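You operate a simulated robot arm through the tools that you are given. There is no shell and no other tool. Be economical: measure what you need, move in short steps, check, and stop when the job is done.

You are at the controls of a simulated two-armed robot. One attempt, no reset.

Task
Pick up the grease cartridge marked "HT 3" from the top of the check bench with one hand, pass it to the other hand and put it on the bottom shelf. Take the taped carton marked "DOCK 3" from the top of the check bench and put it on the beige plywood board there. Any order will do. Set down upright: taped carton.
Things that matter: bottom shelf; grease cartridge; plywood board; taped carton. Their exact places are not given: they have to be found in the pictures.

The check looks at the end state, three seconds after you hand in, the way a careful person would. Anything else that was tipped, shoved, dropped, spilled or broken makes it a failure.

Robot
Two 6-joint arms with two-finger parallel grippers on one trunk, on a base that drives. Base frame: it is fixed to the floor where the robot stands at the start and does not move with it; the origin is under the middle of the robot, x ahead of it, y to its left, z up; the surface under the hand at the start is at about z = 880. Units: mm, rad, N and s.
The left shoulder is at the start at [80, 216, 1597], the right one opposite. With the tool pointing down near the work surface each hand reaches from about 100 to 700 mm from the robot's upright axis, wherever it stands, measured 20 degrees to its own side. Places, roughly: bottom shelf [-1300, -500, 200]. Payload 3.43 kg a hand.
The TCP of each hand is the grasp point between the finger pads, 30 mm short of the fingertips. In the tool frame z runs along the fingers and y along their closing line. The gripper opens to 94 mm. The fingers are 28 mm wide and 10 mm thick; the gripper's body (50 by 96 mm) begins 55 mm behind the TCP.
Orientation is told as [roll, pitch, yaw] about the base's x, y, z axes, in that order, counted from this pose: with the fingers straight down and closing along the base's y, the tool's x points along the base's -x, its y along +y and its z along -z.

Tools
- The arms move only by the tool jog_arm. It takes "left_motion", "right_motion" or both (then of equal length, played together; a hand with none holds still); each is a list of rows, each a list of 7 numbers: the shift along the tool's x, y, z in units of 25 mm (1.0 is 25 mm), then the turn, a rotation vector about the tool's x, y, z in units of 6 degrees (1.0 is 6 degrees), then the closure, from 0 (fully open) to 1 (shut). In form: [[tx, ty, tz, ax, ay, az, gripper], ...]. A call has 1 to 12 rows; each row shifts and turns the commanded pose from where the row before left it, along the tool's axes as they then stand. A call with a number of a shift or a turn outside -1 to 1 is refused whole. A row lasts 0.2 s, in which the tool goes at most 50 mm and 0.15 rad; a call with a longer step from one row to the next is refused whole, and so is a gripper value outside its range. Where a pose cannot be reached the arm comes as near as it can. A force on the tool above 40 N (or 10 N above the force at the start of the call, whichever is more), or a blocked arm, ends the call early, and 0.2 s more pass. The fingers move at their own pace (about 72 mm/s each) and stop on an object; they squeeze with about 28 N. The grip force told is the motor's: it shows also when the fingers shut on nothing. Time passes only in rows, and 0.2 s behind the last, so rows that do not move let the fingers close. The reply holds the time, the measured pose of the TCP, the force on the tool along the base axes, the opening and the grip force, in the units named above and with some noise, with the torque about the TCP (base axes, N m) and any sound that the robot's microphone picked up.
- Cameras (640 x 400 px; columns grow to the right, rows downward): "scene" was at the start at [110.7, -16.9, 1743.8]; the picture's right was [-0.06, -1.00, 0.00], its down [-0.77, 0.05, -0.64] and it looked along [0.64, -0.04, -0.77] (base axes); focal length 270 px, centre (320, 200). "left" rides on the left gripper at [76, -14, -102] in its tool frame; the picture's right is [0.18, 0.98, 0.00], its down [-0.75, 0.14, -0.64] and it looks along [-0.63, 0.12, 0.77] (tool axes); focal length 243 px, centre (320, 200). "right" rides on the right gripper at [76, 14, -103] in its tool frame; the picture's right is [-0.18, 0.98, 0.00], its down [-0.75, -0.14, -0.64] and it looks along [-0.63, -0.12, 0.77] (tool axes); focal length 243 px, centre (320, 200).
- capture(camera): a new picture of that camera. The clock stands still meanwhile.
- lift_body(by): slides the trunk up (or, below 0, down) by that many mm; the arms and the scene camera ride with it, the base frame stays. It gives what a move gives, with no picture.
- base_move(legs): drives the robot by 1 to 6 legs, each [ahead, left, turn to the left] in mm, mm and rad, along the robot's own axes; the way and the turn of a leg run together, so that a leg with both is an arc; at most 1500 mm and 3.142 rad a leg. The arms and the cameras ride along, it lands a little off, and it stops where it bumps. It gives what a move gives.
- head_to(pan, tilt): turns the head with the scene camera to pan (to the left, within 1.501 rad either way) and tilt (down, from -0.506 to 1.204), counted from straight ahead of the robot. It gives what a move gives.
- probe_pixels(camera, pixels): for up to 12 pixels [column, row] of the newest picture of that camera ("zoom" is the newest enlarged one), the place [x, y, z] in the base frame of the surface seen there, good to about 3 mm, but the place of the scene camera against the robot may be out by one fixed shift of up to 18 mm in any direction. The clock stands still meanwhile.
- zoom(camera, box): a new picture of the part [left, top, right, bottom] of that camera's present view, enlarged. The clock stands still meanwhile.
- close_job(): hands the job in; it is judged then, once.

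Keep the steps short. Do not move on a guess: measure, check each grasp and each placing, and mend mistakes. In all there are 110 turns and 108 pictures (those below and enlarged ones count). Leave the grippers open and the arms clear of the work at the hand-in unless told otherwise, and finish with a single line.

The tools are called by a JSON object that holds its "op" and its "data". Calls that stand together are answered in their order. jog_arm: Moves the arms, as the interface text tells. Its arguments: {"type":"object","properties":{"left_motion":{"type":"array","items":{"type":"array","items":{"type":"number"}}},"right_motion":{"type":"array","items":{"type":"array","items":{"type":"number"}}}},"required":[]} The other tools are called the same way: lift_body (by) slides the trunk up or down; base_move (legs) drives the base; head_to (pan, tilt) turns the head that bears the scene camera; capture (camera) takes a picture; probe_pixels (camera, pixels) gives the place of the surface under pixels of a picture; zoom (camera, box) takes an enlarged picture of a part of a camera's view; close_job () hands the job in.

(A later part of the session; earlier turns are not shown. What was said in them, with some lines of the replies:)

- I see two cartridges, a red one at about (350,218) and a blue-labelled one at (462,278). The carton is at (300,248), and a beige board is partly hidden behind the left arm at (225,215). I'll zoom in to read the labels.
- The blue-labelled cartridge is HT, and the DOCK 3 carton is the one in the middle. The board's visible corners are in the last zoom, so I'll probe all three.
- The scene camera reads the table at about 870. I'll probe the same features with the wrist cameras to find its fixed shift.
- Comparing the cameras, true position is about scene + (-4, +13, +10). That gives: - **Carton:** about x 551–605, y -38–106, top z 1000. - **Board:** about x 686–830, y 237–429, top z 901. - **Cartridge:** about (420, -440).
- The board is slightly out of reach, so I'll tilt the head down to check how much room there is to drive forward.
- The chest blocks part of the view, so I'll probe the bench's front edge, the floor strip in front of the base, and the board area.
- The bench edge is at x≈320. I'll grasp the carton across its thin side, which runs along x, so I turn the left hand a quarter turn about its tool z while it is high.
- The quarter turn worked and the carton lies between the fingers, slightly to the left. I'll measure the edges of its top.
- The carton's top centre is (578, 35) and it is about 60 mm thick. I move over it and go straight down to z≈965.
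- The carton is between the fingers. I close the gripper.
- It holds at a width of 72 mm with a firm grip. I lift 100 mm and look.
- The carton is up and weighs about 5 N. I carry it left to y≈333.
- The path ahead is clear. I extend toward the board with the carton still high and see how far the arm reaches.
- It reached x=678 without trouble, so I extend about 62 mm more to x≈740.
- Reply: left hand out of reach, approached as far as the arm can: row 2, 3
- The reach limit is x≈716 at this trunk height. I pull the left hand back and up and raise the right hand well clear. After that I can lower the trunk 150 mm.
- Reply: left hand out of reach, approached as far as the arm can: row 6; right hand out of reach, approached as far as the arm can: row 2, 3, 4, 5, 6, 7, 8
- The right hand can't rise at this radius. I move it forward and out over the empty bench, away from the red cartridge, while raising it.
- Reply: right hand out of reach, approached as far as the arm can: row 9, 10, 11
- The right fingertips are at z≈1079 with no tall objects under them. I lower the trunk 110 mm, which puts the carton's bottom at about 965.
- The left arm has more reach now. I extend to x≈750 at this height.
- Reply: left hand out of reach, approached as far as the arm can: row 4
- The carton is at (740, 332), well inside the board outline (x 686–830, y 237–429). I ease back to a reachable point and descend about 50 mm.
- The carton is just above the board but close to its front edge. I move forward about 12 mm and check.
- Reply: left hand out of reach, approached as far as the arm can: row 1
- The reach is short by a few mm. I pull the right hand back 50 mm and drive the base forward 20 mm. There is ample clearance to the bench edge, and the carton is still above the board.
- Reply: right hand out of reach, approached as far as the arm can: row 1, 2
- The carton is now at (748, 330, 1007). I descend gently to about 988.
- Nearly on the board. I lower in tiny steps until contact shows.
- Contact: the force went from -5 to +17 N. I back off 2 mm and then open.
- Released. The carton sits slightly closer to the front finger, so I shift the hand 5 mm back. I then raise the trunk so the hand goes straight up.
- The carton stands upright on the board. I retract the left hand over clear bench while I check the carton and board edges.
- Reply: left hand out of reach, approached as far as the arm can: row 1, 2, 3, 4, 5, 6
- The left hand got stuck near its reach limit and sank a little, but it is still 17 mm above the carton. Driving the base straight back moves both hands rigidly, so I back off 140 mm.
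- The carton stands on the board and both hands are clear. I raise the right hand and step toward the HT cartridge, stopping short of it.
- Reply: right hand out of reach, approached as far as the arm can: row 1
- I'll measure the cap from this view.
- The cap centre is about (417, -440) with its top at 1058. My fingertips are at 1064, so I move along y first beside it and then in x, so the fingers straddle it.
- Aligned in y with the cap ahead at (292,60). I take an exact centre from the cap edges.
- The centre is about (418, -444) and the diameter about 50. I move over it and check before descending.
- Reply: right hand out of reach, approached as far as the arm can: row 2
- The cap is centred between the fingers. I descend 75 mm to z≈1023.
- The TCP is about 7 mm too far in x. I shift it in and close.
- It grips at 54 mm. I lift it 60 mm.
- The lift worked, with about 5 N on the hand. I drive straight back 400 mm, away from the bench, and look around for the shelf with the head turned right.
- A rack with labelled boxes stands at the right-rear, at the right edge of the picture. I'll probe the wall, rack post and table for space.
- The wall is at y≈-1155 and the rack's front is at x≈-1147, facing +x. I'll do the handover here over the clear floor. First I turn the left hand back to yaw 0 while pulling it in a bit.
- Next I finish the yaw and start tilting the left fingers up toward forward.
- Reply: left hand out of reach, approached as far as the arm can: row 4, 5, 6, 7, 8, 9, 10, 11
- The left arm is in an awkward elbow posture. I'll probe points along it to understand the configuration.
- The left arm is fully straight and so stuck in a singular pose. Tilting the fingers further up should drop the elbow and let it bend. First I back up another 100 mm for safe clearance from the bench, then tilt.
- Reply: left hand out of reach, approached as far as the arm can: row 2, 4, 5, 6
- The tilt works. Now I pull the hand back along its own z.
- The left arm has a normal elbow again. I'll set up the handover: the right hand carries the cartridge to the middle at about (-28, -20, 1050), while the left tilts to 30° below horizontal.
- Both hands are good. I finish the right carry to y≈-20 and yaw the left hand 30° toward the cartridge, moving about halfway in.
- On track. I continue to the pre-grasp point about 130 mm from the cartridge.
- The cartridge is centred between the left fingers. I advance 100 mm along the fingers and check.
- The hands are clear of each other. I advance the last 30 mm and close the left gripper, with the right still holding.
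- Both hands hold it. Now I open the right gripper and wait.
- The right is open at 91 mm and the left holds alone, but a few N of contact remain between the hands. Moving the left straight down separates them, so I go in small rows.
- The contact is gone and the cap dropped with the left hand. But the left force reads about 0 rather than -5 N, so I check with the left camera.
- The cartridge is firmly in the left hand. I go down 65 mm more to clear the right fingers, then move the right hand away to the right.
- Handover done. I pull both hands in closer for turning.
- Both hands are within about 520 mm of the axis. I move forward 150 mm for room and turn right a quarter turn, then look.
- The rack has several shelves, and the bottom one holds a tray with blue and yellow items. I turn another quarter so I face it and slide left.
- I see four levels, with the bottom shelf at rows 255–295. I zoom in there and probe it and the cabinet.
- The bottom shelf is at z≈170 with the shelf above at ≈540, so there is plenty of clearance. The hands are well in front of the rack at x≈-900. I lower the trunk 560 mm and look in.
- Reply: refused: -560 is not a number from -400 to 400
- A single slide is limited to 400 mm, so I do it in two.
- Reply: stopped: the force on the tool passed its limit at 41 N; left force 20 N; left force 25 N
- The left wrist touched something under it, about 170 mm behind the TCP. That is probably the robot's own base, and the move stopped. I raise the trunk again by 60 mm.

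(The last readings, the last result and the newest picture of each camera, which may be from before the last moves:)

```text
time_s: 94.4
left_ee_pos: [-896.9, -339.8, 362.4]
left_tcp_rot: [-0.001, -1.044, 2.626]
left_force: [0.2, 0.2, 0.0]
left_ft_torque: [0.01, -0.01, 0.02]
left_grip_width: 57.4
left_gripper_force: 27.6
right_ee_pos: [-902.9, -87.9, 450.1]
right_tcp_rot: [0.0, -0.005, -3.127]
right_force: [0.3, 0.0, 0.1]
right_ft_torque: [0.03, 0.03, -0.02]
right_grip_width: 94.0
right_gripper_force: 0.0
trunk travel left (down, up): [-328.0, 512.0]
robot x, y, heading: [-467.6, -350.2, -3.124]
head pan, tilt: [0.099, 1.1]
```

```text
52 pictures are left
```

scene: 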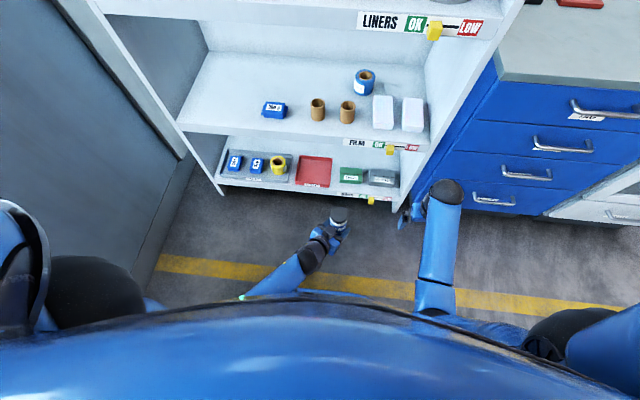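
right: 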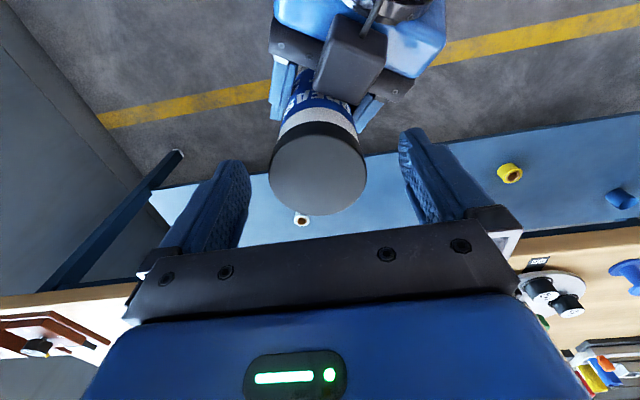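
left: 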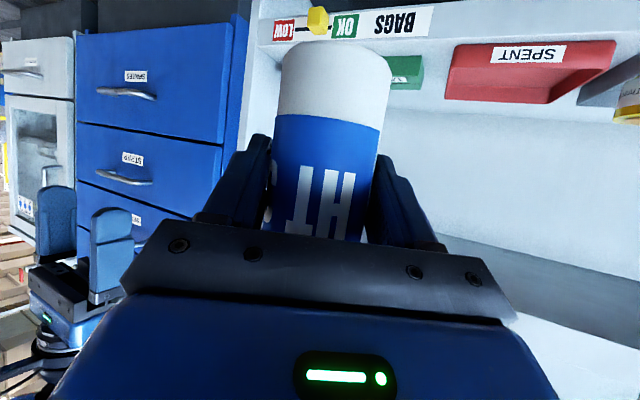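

The red tray is labelled "SPENT", so I need a free spot of bare shelf. I zoom in on the bottom shelf.

{"op": "zoom", "data": {"camera": "scene", "box": [210, 130, 410, 210]}}

```text
3.20 times, centred on (310, 170) of scene
```

zoom: 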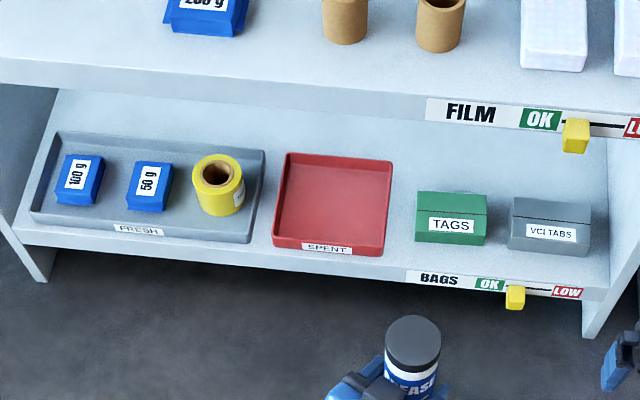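

{"op": "probe_pixels", "data": {"camera": "zoom", "pixels": [[385, 255], [388, 165], [284, 155], [418, 240], [418, 205], [450, 194], [488, 200], [400, 262], [450, 150], [350, 130], [508, 245], [590, 140]]}}

{"op": "probe_pixels", "data": {"camera": "left", "pixels": [[450, 95], [545, 103], [615, 45], [415, 88], [440, 60], [400, 58], [440, 10], [440, 140], [600, 170]]}}

```text
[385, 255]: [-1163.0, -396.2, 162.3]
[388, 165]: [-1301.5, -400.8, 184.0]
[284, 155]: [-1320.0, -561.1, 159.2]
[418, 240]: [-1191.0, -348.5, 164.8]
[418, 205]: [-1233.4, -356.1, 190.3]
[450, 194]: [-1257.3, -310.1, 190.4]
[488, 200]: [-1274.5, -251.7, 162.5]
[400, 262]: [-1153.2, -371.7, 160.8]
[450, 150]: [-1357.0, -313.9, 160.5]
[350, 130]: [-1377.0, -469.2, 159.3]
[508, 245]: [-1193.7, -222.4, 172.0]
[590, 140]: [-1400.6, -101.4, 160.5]
```

```text
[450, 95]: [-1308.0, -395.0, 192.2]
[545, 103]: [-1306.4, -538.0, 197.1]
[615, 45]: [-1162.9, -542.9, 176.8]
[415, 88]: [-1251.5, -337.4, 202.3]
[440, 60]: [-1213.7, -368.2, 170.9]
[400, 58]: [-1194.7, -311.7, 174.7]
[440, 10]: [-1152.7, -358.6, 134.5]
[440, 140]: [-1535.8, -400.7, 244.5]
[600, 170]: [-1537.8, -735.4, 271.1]
```

The free bare shelf is behind the green "TAGS" box, around (-1445, -310). The shelf runs from x≈-1150 to -1535 and its top is at z≈170.

To reach in under the upper shelf I need the trunk lower and the left hand further forward. I straighten the left yaw and raise it, while the right hand tucks to the side.

{"op": "jog_arm", "data": {"left_motion": [[0, 0, 0, -0.866, 0, -0.5, 1], [0, 0, 0, -0.866, 0, -0.5, 1], [0, 0, 0, -0.866, 0, -0.5, 1], [0, 0, 0, -0.866, 0, -0.5, 1], [0, 0, 0, -0.866, 0, -0.5, 1], [-0.93, 0, 0.09, 0, 0, 0, 1], [-0.93, 0, 0.09, 0, 0, 0, 1], [-0.93, 0, 0.09, 0, 0, 0, 1], [-0.93, 0, 0.09, 0, 0, 0, 1], [-0.93, 0, 0.09, 0, 0, 0, 1], [-0.93, 0, 0.09, 0, 0, 0, 1], [-0.93, 0, 0.09, 0, 0, 0, 1]], "right_motion": [[0, -0.85, 0, 0, 0, 0, 0], [0, -0.85, 0, 0, 0, 0, 0], [0, -0.85, 0, 0, 0, 0, 0], [0, -0.85, 0, 0, 0, 0, 0], [0.3, -0.85, 0, 0, 0, 0, 0], [0.5, -0.85, 0, 0, 0, 0, 0], [0.7, -0.85, 0, 0, 0, 0, 0], [1, -0.85, 0, 0, 0, 0, 0], [1, -0.85, 0, 0, 0, 0, 0], [1, -0.85, 0, 0, 0, 0, 0], [1, -0.85, 0, 0, 0, 0, 0], [1, -0.85, 0, 0, 0, 0, 0]]}}

{"op": "jog_arm", "data": {"left_motion": [[-0.93, 0, 0.09, 0, 0, 0, 1], [-0.93, 0, 0.09, 0, 0, 0, 1], [-0.93, 0, 0.09, 0, 0, 0, 1], [-0.93, 0, 0.09, 0, 0, 0, 1], [-0.93, 0, 0.09, 0, 0, 0, 1], [0, 0, 0, 0, 0, 0, 1]]}}

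{"op": "head_to", "data": {"pan": 0.0, "tilt": 0.9}}

{"op": "capture", "data": {"camera": "scene"}}

```text
time_s: 97.0
left_ee_pos: [-993.1, -338.9, 496.0]
left_tcp_rot: [0.001, -1.045, -3.136]
left_force: [0.3, 0.2, -0.1]
left_ft_torque: [0.0, 0.02, 0.0]
left_grip_width: 57.4
left_gripper_force: 27.9
right_ee_pos: [-744.8, 170.1, 449.3]
right_tcp_rot: [0.0, -0.006, -3.126]
right_force: [0.0, 1.0, -0.5]
right_ft_torque: [0.01, -0.01, 0.0]
right_grip_width: 94.1
right_gripper_force: 0.0
trunk travel left (down, up): [-328.0, 512.0]
robot x, y, heading: [-461.6, -353.0, -3.131]
head pan, tilt: [0.099, 1.1]
```

```text
time_s: 98.4
left_ee_pos: [-1061.3, -339.8, 590.7]
left_tcp_rot: [-0.001, -1.046, -3.136]
left_force: [-0.2, 0.6, -0.1]
left_ft_torque: [0.01, -0.01, 0.04]
left_grip_width: 57.4
left_gripper_force: 28.0
right_ee_pos: [-745.1, 168.7, 449.0]
right_tcp_rot: [0.0, -0.006, -3.128]
right_force: [0.3, 0.0, 0.1]
right_ft_torque: [0.0, -0.02, 0.0]
right_grip_width: 94.2
right_gripper_force: 0.0
trunk travel left (down, up): [-328.0, 512.0]
robot x, y, heading: [-462.7, -351.5, -3.128]
head pan, tilt: [0.099, 1.1]
```

```text
time_s: 99.1
left_ee_pos: [-1061.6, -339.6, 590.8]
left_tcp_rot: [-0.001, -1.045, -3.135]
left_force: [-0.6, -0.4, 0.3]
left_ft_torque: [-0.03, -0.01, -0.01]
left_grip_width: 57.4
left_gripper_force: 28.6
right_ee_pos: [-743.6, 169.0, 448.6]
right_tcp_rot: [-0.001, -0.005, -3.126]
right_force: [-0.5, -0.3, -0.6]
right_ft_torque: [-0.02, 0.0, 0.01]
right_grip_width: 94.3
right_gripper_force: 0.0
trunk travel left (down, up): [-328.0, 512.0]
robot x, y, heading: [-461.4, -354.1, -3.131]
head pan, tilt: [0.0, 0.901]
```

```text
50 pictures are left
```

scene: 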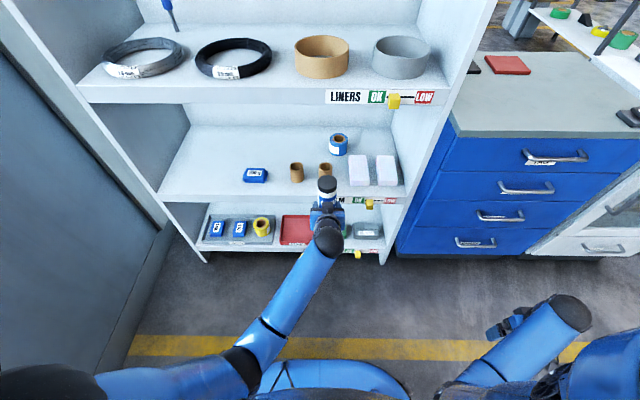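

Good. The robot's base shows at the bottom, around (330,370). I'll probe its front edge, then lower the trunk 200 mm first.

{"op": "probe_pixels", "data": {"camera": "scene", "pixels": [[330, 364], [280, 370], [330, 385], [400, 375], [500, 330], [545, 310], [460, 380]]}}

{"op": "lift_body", "data": {"by": -200}}

{"op": "capture", "data": {"camera": "scene"}}

```text
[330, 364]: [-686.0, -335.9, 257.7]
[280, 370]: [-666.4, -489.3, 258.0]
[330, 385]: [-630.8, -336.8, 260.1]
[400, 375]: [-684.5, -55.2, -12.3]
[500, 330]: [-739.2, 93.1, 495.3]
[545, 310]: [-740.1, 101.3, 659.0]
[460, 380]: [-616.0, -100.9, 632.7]
```

```text
time_s: 101.3
left_ee_pos: [-1060.7, -338.9, 392.0]
left_tcp_rot: [0.001, -1.046, -3.134]
left_force: [0.0, -0.1, -0.6]
left_ft_torque: [0.01, 0.0, -0.01]
left_grip_width: 57.3
left_gripper_force: 28.7
right_ee_pos: [-744.8, 169.3, 248.9]
right_tcp_rot: [-0.001, -0.006, -3.129]
right_force: [-1.0, -0.4, 0.0]
right_ft_torque: [-0.01, 0.02, -0.01]
right_grip_width: 94.1
right_gripper_force: 0.0
trunk travel left (down, up): [-128.0, 712.0]
robot x, y, heading: [-463.3, -353.4, -3.126]
head pan, tilt: [0.0, 0.901]
```

```text
49 pictures are left
```

scene: 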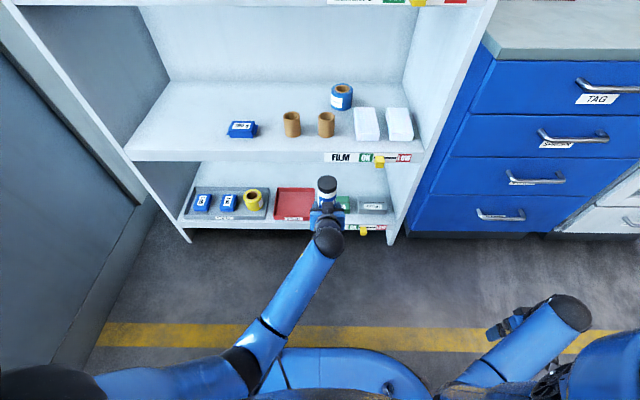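

The base front is 225 mm ahead of its axis and 268 high, so there is plenty of room to drive up. I lower 100 mm more and slide right 90 mm so the left arm is better centred.

{"op": "lift_body", "data": {"by": -100}}

{"op": "base_move", "data": {"legs": [[0, -60, 0]]}}

{"op": "head_to", "data": {"pan": 0.0, "tilt": 0.6}}

{"op": "capture", "data": {"camera": "scene"}}

{"op": "capture", "data": {"camera": "left"}}

```text
time_s: 102.6
left_ee_pos: [-1061.8, -340.1, 290.8]
left_tcp_rot: [-0.002, -1.045, -3.135]
left_force: [0.2, 0.1, 0.4]
left_ft_torque: [0.01, 0.01, 0.01]
left_grip_width: 57.2
left_gripper_force: 28.3
right_ee_pos: [-744.6, 167.9, 149.5]
right_tcp_rot: [0.001, -0.004, -3.127]
right_force: [-0.5, -0.1, -0.2]
right_ft_torque: [0.0, 0.0, 0.0]
right_grip_width: 94.0
right_gripper_force: 0.0
trunk travel left (down, up): [-28.0, 812.0]
robot x, y, heading: [-462.7, -353.8, -3.13]
head pan, tilt: [0.0, 0.901]
```

```text
time_s: 103.6
left_ee_pos: [-1060.9, -279.6, 291.2]
left_tcp_rot: [0.0, -1.045, -3.134]
left_force: [0.5, -0.6, 0.1]
left_ft_torque: [0.01, -0.03, -0.01]
left_grip_width: 57.4
left_gripper_force: 27.9
right_ee_pos: [-745.3, 227.7, 148.5]
right_tcp_rot: [0.001, -0.005, -3.13]
right_force: [-0.3, 0.9, -0.7]
right_ft_torque: [0.0, -0.01, 0.03]
right_grip_width: 94.1
right_gripper_force: 0.0
trunk travel left (down, up): [-28.0, 812.0]
robot x, y, heading: [-463.7, -293.6, -3.127]
head pan, tilt: [0.0, 0.901]
```

```text
time_s: 104.4
left_ee_pos: [-1062.7, -281.9, 291.2]
left_tcp_rot: [-0.001, -1.046, -3.136]
left_force: [-0.5, 0.6, 1.0]
left_ft_torque: [-0.01, 0.01, -0.02]
left_grip_width: 57.6
left_gripper_force: 28.2
right_ee_pos: [-744.6, 228.4, 147.7]
right_tcp_rot: [0.0, -0.006, -3.13]
right_force: [0.2, 1.3, 0.0]
right_ft_torque: [0.02, 0.0, 0.0]
right_grip_width: 93.9
right_gripper_force: 0.0
trunk travel left (down, up): [-28.0, 812.0]
robot x, y, heading: [-462.2, -292.5, -3.125]
head pan, tilt: [0.0, 0.6]
```

```text
48 pictures are left
```

scene: 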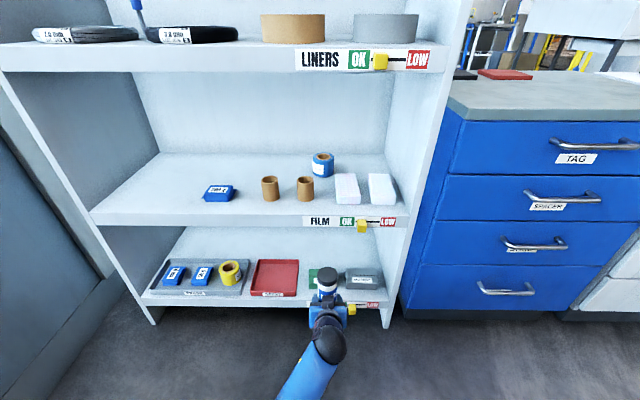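

```text
47 pictures are left
```

left: 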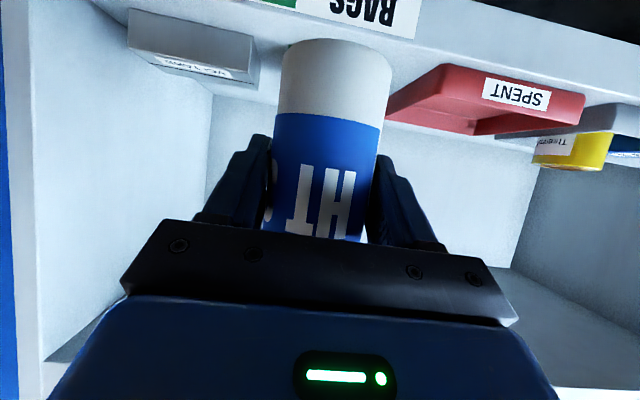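

I see the gap well. I'll probe the upper shelf's front lower edge, the back wall and box tops.

{"op": "probe_pixels", "data": {"camera": "scene", "pixels": [[250, 226], [290, 226], [360, 234], [312, 272], [360, 280], [300, 235], [370, 268], [260, 232]]}}

{"op": "probe_pixels", "data": {"camera": "left", "pixels": [[230, 85], [140, 42], [250, 50], [405, 110], [470, 132], [420, 180], [230, 120], [60, 250]]}}

```text
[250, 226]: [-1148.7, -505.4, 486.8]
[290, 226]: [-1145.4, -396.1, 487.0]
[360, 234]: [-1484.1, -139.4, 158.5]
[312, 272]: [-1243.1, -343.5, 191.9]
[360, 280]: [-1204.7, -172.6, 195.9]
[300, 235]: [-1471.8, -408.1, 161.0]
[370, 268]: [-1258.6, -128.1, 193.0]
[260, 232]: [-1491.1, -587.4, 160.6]
```

```text
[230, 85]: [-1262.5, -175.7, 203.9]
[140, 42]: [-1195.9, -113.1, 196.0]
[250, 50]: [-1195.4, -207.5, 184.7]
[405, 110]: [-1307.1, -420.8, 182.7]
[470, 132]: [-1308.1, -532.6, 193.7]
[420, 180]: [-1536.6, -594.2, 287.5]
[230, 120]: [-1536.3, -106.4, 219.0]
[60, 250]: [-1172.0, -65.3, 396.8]
```

If I drive the base in, everything moves rigidly. I check the present heights of the wrist and forearm against the upper shelf's underside (≈490), and the cartridge's base height.

{"op": "head_to", "data": {"pan": 0.0, "tilt": 0.9}}

{"op": "capture", "data": {"camera": "scene"}}

{"op": "probe_pixels", "data": {"camera": "left", "pixels": [[335, 44], [335, 60], [300, 55], [370, 60], [335, 110]]}}

```text
time_s: 105.2
left_ee_pos: [-1061.7, -280.6, 290.9]
left_tcp_rot: [-0.001, -1.047, -3.135]
left_force: [-0.2, 0.1, 0.1]
left_ft_torque: [0.06, -0.01, -0.03]
left_grip_width: 57.3
left_gripper_force: 28.2
right_ee_pos: [-745.0, 227.3, 149.1]
right_tcp_rot: [0.0, -0.007, -3.13]
right_force: [-0.6, 0.7, 0.2]
right_ft_torque: [-0.01, 0.0, 0.01]
right_grip_width: 93.9
right_gripper_force: 0.1
trunk travel left (down, up): [-28.0, 812.0]
robot x, y, heading: [-463.0, -292.8, -3.13]
head pan, tilt: [0.0, 0.901]
```

```text
46 pictures are left
```

scene: 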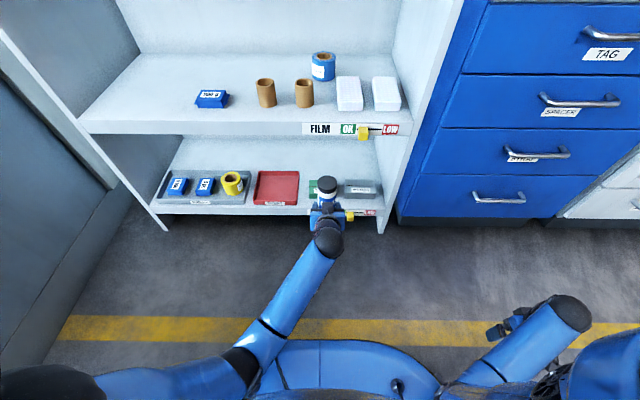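

```text
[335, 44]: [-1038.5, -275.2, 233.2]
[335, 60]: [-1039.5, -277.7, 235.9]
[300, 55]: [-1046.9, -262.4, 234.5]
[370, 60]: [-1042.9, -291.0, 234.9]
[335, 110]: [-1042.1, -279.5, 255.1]
```

{"op": "probe_pixels", "data": {"camera": "scene", "pixels": [[328, 232], [328, 222], [325, 205], [315, 258], [300, 285], [285, 310], [265, 335], [240, 360], [327, 182], [330, 245]]}}

```text
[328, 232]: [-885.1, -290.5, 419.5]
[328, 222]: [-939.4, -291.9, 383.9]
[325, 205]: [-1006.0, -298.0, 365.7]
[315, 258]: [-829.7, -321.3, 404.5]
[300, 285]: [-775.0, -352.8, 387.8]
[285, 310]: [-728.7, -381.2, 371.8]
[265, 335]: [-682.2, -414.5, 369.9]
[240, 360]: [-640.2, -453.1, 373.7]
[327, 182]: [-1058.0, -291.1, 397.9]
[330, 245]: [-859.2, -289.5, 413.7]
```

The arm's highest point is about 430, so it fits under the upper shelf at 490. The right hand would come near the drawer handles, so I pull it back 150 mm and lower the left by 14 mm.

{"op": "jog_arm", "data": {"left_motion": [[0.24, 0, 0.14, 0, 0, 0, 1], [0.24, 0, 0.14, 0, 0, 0, 1], [0, 0, 0, 0, 0, 0, 1], [0, 0, 0, 0, 0, 0, 1], [0, 0, 0, 0, 0, 0, 1], [0, 0, 0, 0, 0, 0, 1], [0, 0, 0, 0, 0, 0, 1]], "right_motion": [[1, 0, 0, 0, 0, 0, 0], [1, 0, 0, 0, 0, 0, 0], [1, 0, 0, 0, 0, 0, 0], [1, 0, 0, 0, 0, 0, 0], [1, 0, 0, 0, 0, 0, 0], [1, 0, 0, 0, 0, 0, 0], [0, 0, 0, 0, 0, 0, 0]]}}

{"op": "base_move", "data": {"legs": [[90, 32, 0]]}}

{"op": "capture", "data": {"camera": "scene"}}

{"op": "capture", "data": {"camera": "left"}}

```text
time_s: 106.8
left_ee_pos: [-1062.0, -279.7, 275.8]
left_tcp_rot: [0.0, -1.045, -3.135]
left_force: [0.3, -0.3, 0.5]
left_ft_torque: [-0.03, 0.0, -0.02]
left_grip_width: 57.3
left_gripper_force: 28.2
right_ee_pos: [-595.2, 230.4, 148.4]
right_tcp_rot: [0.0, -0.005, -3.127]
right_force: [0.0, 0.3, -0.2]
right_ft_torque: [-0.01, -0.02, -0.01]
right_grip_width: 93.7
right_gripper_force: 0.0
trunk travel left (down, up): [-28.0, 812.0]
robot x, y, heading: [-462.7, -294.0, -3.126]
head pan, tilt: [0.0, 0.901]
```

```text
time_s: 107.9
left_ee_pos: [-1151.2, -314.3, 276.8]
left_tcp_rot: [0.001, -1.044, -3.132]
left_force: [0.4, 0.9, -0.2]
left_ft_torque: [0.01, 0.0, 0.03]
left_grip_width: 57.5
left_gripper_force: 28.8
right_ee_pos: [-685.6, 196.4, 149.1]
right_tcp_rot: [0.001, -0.003, -3.127]
right_force: [-0.6, -0.7, -0.6]
right_ft_torque: [-0.02, -0.03, 0.02]
right_grip_width: 93.9
right_gripper_force: 0.1
trunk travel left (down, up): [-28.0, 812.0]
robot x, y, heading: [-554.6, -325.1, -3.128]
head pan, tilt: [0.0, 0.901]
```

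```text
45 pictures are left
```

scene: 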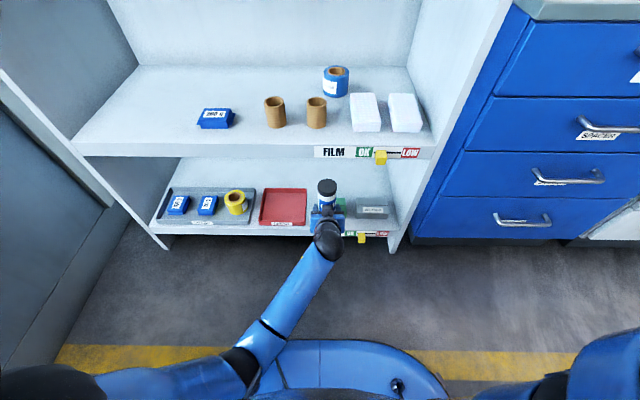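

```text
44 pictures are left
```

left: 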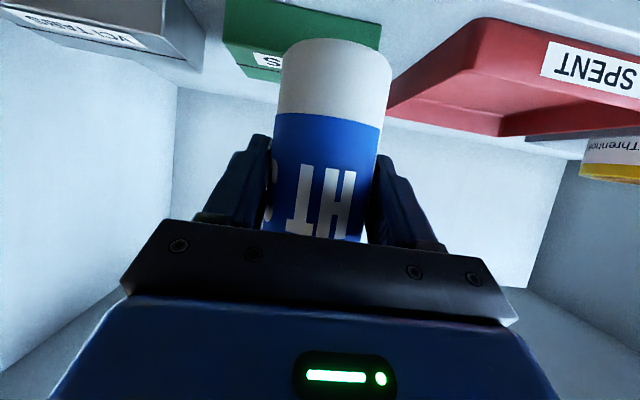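

The cartridge is at the shelf's front edge, bottom at ≈217. I check the green box's top height before passing over it.

{"op": "probe_pixels", "data": {"camera": "left", "pixels": [[243, 60], [250, 78], [262, 78], [228, 30], [378, 40], [330, 44], [232, 50]]}}

{"op": "zoom", "data": {"camera": "scene", "box": [240, 140, 420, 260]}}

```text
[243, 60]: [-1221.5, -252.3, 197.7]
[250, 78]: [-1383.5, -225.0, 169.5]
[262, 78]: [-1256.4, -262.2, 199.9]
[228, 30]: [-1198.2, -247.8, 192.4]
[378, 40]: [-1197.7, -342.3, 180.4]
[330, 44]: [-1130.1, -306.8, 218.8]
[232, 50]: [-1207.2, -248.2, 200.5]
```

```text
3.33 times, centred on (330, 200) of scene
```

zoom: 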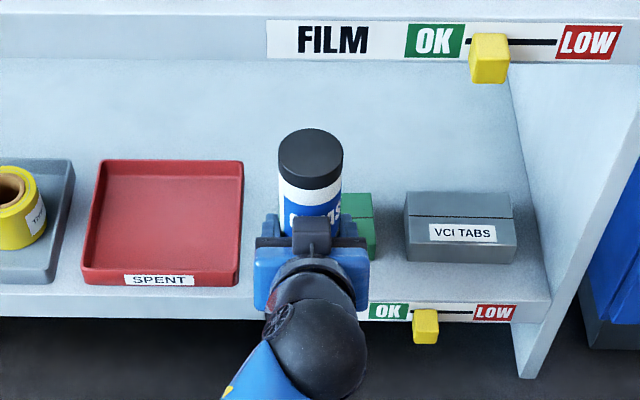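

The green top is at ≈201, which leaves about 16 mm of clearance. I drive ahead 200 mm and check.

{"op": "base_move", "data": {"legs": [[200, 0, 0]]}}

{"op": "capture", "data": {"camera": "scene"}}

{"op": "capture", "data": {"camera": "left"}}

```text
time_s: 109.5
left_ee_pos: [-1349.8, -316.5, 276.8]
left_tcp_rot: [0.0, -1.044, -3.134]
left_force: [-0.2, -0.4, -1.0]
left_ft_torque: [0.03, -0.02, 0.04]
left_grip_width: 57.4
left_gripper_force: 28.1
right_ee_pos: [-883.7, 193.8, 148.5]
right_tcp_rot: [0.002, -0.002, -3.128]
right_force: [0.9, -0.1, 0.4]
right_ft_torque: [0.0, 0.01, 0.0]
right_grip_width: 93.9
right_gripper_force: 0.1
trunk travel left (down, up): [-28.0, 812.0]
robot x, y, heading: [-751.9, -323.7, -3.128]
head pan, tilt: [0.0, 0.901]
```

```text
42 pictures are left
```

scene: 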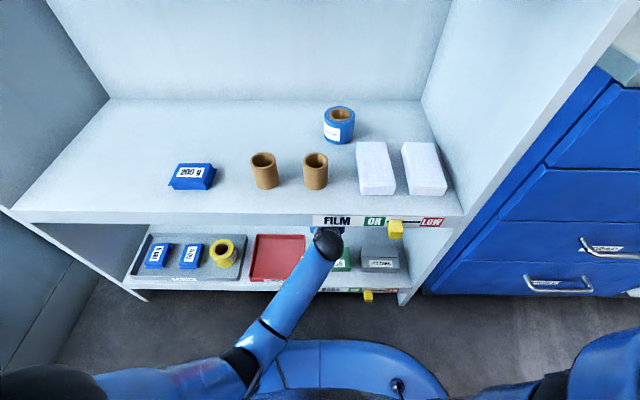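

```text
41 pictures are left
```

left: 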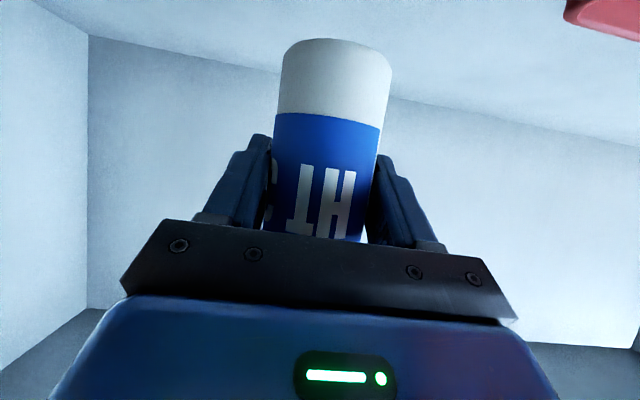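

Inside and clear: only bare shelf lies ahead. I drive 90 mm more.

{"op": "base_move", "data": {"legs": [[90, 0, 0]]}}

{"op": "capture", "data": {"camera": "left"}}

```text
time_s: 110.6
left_ee_pos: [-1438.7, -317.6, 276.0]
left_tcp_rot: [0.001, -1.043, -3.133]
left_force: [0.5, -0.1, -0.7]
left_ft_torque: [0.02, 0.0, 0.0]
left_grip_width: 57.1
left_gripper_force: 28.1
right_ee_pos: [-973.3, 192.5, 148.5]
right_tcp_rot: [0.001, -0.005, -3.126]
right_force: [-0.7, -0.4, 0.0]
right_ft_torque: [-0.01, 0.01, -0.03]
right_grip_width: 94.1
right_gripper_force: 0.0
trunk travel left (down, up): [-28.0, 812.0]
robot x, y, heading: [-837.4, -333.5, -3.126]
head pan, tilt: [0.0, 0.901]
```

```text
40 pictures are left
```

left: 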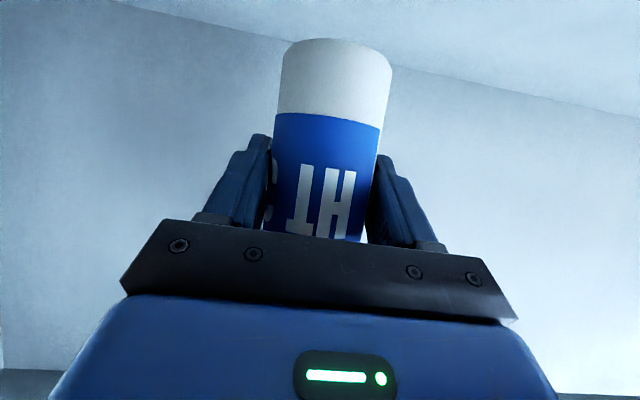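

The TCP is at (-1439, -318, 276). I lower 38 mm.

{"op": "jog_arm", "data": {"left_motion": [[0.44, 0, 0.253, 0, 0, 0, 1], [0.44, 0, 0.253, 0, 0, 0, 1], [0.44, 0, 0.253, 0, 0, 0, 1], [0, 0, 0, 0, 0, 0, 1]]}}

{"op": "capture", "data": {"camera": "left"}}

```text
time_s: 111.6
left_ee_pos: [-1438.1, -318.1, 237.0]
left_tcp_rot: [0.001, -1.045, -3.135]
left_force: [0.2, 0.1, 0.4]
left_ft_torque: [0.01, -0.02, 0.01]
left_grip_width: 57.4
left_gripper_force: 28.0
right_ee_pos: [-973.9, 192.8, 147.5]
right_tcp_rot: [0.0, -0.006, -3.127]
right_force: [0.6, -0.1, -0.5]
right_ft_torque: [-0.02, 0.01, 0.0]
right_grip_width: 93.9
right_gripper_force: 0.1
trunk travel left (down, up): [-28.0, 812.0]
robot x, y, heading: [-841.5, -327.6, -3.128]
head pan, tilt: [0.0, 0.901]
```

```text
39 pictures are left
```

left: 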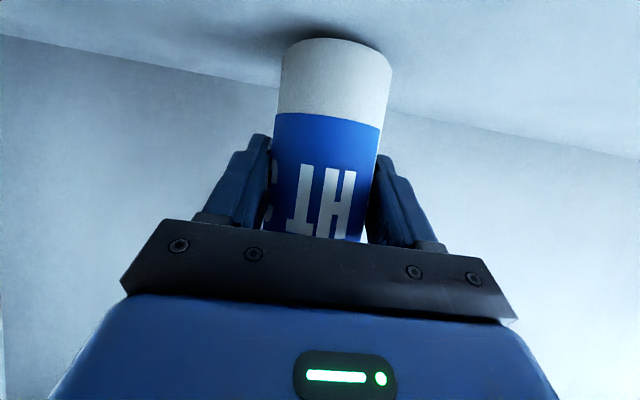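

The shadow shows it close to the shelf. I take small steps down until contact.

{"op": "jog_arm", "data": {"left_motion": [[0.1, 0, 0.06, 0, 0, 0, 1], [0.1, 0, 0.06, 0, 0, 0, 1], [0, 0, 0, 0, 0, 0, 1]]}}

{"op": "jog_arm", "data": {"left_motion": [[0.07, 0, 0.04, 0, 0, 0, 1], [0, 0, 0, 0, 0, 0, 1]]}}

```text
time_s: 112.4
left_ee_pos: [-1437.5, -319.9, 232.2]
left_tcp_rot: [0.0, -1.044, -3.134]
left_force: [0.9, -0.3, -0.3]
left_ft_torque: [-0.02, -0.02, -0.01]
left_grip_width: 57.4
left_gripper_force: 27.0
right_ee_pos: [-973.5, 192.4, 148.8]
right_tcp_rot: [0.0, -0.005, -3.126]
right_force: [-0.2, -0.2, -0.7]
right_ft_torque: [0.0, -0.03, 0.01]
right_grip_width: 93.8
right_gripper_force: 0.0
trunk travel left (down, up): [-28.0, 812.0]
robot x, y, heading: [-841.0, -330.8, -3.128]
head pan, tilt: [0.0, 0.901]
```

```text
time_s: 113.0
left_ee_pos: [-1437.7, -318.1, 232.2]
left_tcp_rot: [0.0, -1.049, -3.133]
left_force: [0.7, -1.5, 7.4]
left_ft_torque: [-0.37, -0.17, 0.05]
left_grip_width: 57.6
left_gripper_force: 27.6
right_ee_pos: [-973.1, 192.8, 148.5]
right_tcp_rot: [0.001, -0.004, -3.127]
right_force: [0.3, -1.2, 0.6]
right_ft_torque: [-0.01, -0.03, -0.04]
right_grip_width: 93.7
right_gripper_force: 0.1
trunk travel left (down, up): [-28.0, 812.0]
robot x, y, heading: [-836.3, -330.2, -3.124]
head pan, tilt: [0.0, 0.901]
```

Contact at about 7 N. I open the left gripper.

{"op": "jog_arm", "data": {"left_motion": [[0, 0, 0, 0, 0, 0, 0.5], [0, 0, 0, 0, 0, 0, 0.2], [0, 0, 0, 0, 0, 0, 0], [0, 0, 0, 0, 0, 0, 0], [0, 0, 0, 0, 0, 0, 0]]}}

{"op": "capture", "data": {"camera": "left"}}

```text
time_s: 114.2
left_ee_pos: [-1439.3, -318.3, 230.1]
left_tcp_rot: [0.0, -1.045, -3.134]
left_force: [-0.2, 0.8, -0.2]
left_ft_torque: [0.01, 0.02, -0.03]
left_grip_width: 94.2
left_gripper_force: 0.1
right_ee_pos: [-973.7, 193.8, 148.3]
right_tcp_rot: [0.0, -0.005, -3.128]
right_force: [0.1, -0.5, 0.1]
right_ft_torque: [-0.03, 0.01, 0.01]
right_grip_width: 94.0
right_gripper_force: 0.0
trunk travel left (down, up): [-28.0, 812.0]
robot x, y, heading: [-840.3, -326.6, -3.125]
head pan, tilt: [0.0, 0.901]
```

```text
38 pictures are left
```

left: 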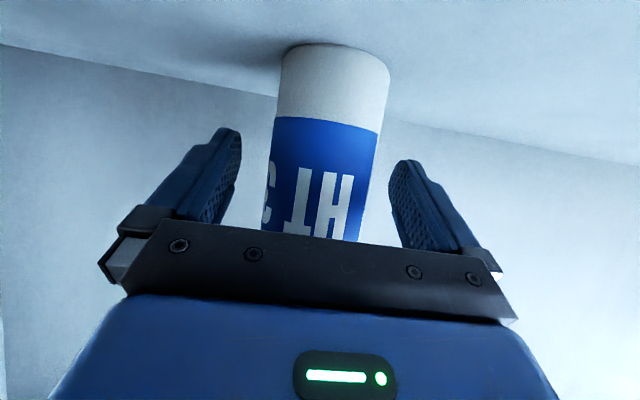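

It stands free. I back the hand out along its fingers.

{"op": "jog_arm", "data": {"left_motion": [[0, 0, -0.5, 0, 0, 0, 0], [0, 0, -0.8, 0, 0, 0, 0], [0, 0, -0.9, 0, 0, 0, 0], [0, 0, -0.9, 0, 0, 0, 0], [0, 0, 0, 0, 0, 0, 0]]}}

{"op": "capture", "data": {"camera": "left"}}

```text
time_s: 115.4
left_ee_pos: [-1372.2, -318.1, 269.0]
left_tcp_rot: [0.003, -1.047, -3.132]
left_force: [-0.1, -0.3, 0.3]
left_ft_torque: [-0.03, 0.01, 0.03]
left_grip_width: 93.8
left_gripper_force: 0.1
right_ee_pos: [-973.5, 193.2, 149.8]
right_tcp_rot: [0.001, -0.005, -3.126]
right_force: [-0.5, 0.0, 0.0]
right_ft_torque: [0.01, 0.01, 0.0]
right_grip_width: 93.9
right_gripper_force: 0.0
trunk travel left (down, up): [-28.0, 812.0]
robot x, y, heading: [-842.3, -329.4, -3.128]
head pan, tilt: [0.0, 0.901]
```

```text
37 pictures are left
```

left: 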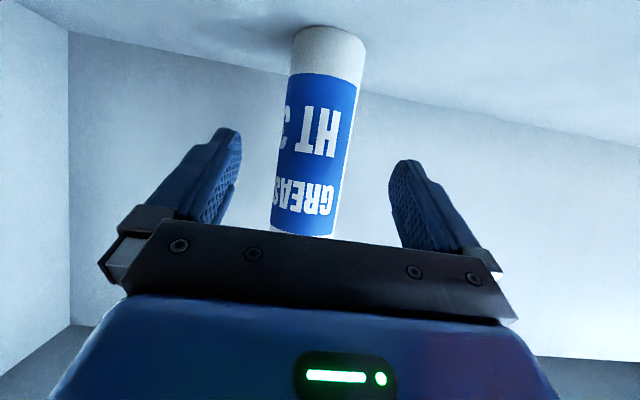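

The cartridge is standing upright on its own. I drive straight back 400 mm and check the shelf.

{"op": "base_move", "data": {"legs": [[-400, 0, 0]]}}

{"op": "head_to", "data": {"pan": 0.0, "tilt": 0.6}}

{"op": "zoom", "data": {"camera": "scene", "box": [60, 140, 440, 380]}}

```text
time_s: 117.9
left_ee_pos: [-975.6, -313.3, 269.3]
left_tcp_rot: [0.0, -1.046, -3.132]
left_force: [-0.4, 0.0, -0.7]
left_ft_torque: [-0.03, 0.02, 0.0]
left_grip_width: 93.9
left_gripper_force: 0.1
right_ee_pos: [-577.4, 199.9, 147.8]
right_tcp_rot: [0.0, -0.004, -3.124]
right_force: [-0.2, -0.5, 0.5]
right_ft_torque: [0.0, 0.03, 0.02]
right_grip_width: 94.0
right_gripper_force: 0.1
trunk travel left (down, up): [-28.0, 812.0]
robot x, y, heading: [-443.9, -322.7, -3.124]
head pan, tilt: [0.0, 0.901]
```

```text
time_s: 118.7
left_ee_pos: [-975.5, -312.9, 269.5]
left_tcp_rot: [-0.002, -1.045, -3.131]
left_force: [1.3, 0.1, 0.4]
left_ft_torque: [0.03, -0.01, 0.02]
left_grip_width: 94.2
left_gripper_force: 0.1
right_ee_pos: [-576.9, 199.0, 149.7]
right_tcp_rot: [-0.001, -0.006, -3.124]
right_force: [0.4, -0.8, 0.7]
right_ft_torque: [-0.01, 0.01, 0.0]
right_grip_width: 94.1
right_gripper_force: 0.1
trunk travel left (down, up): [-28.0, 812.0]
robot x, y, heading: [-444.5, -325.8, -3.12]
head pan, tilt: [0.0, 0.6]
```

```text
1.67 times, centred on (250, 260) of scene
```

zoom: 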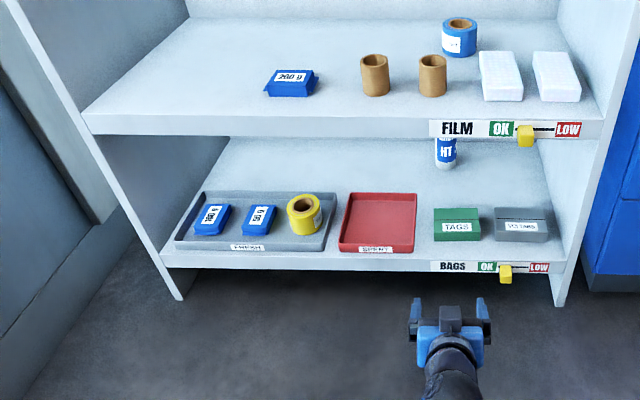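

The cartridge stands on the bare bottom shelf behind the undisturbed TAGS box. The carton is upright on the plywood board, as the earlier pictures showed. Both grippers are open and clear, so I hand in.

{"op": "close_job", "data": {}}

```text
The job is handed in.
```

The HT 3 cartridge was passed from the right hand to the left and stands on the bottom shelf, the DOCK 3 carton stands upright on the plywood board, and the job is handed in.
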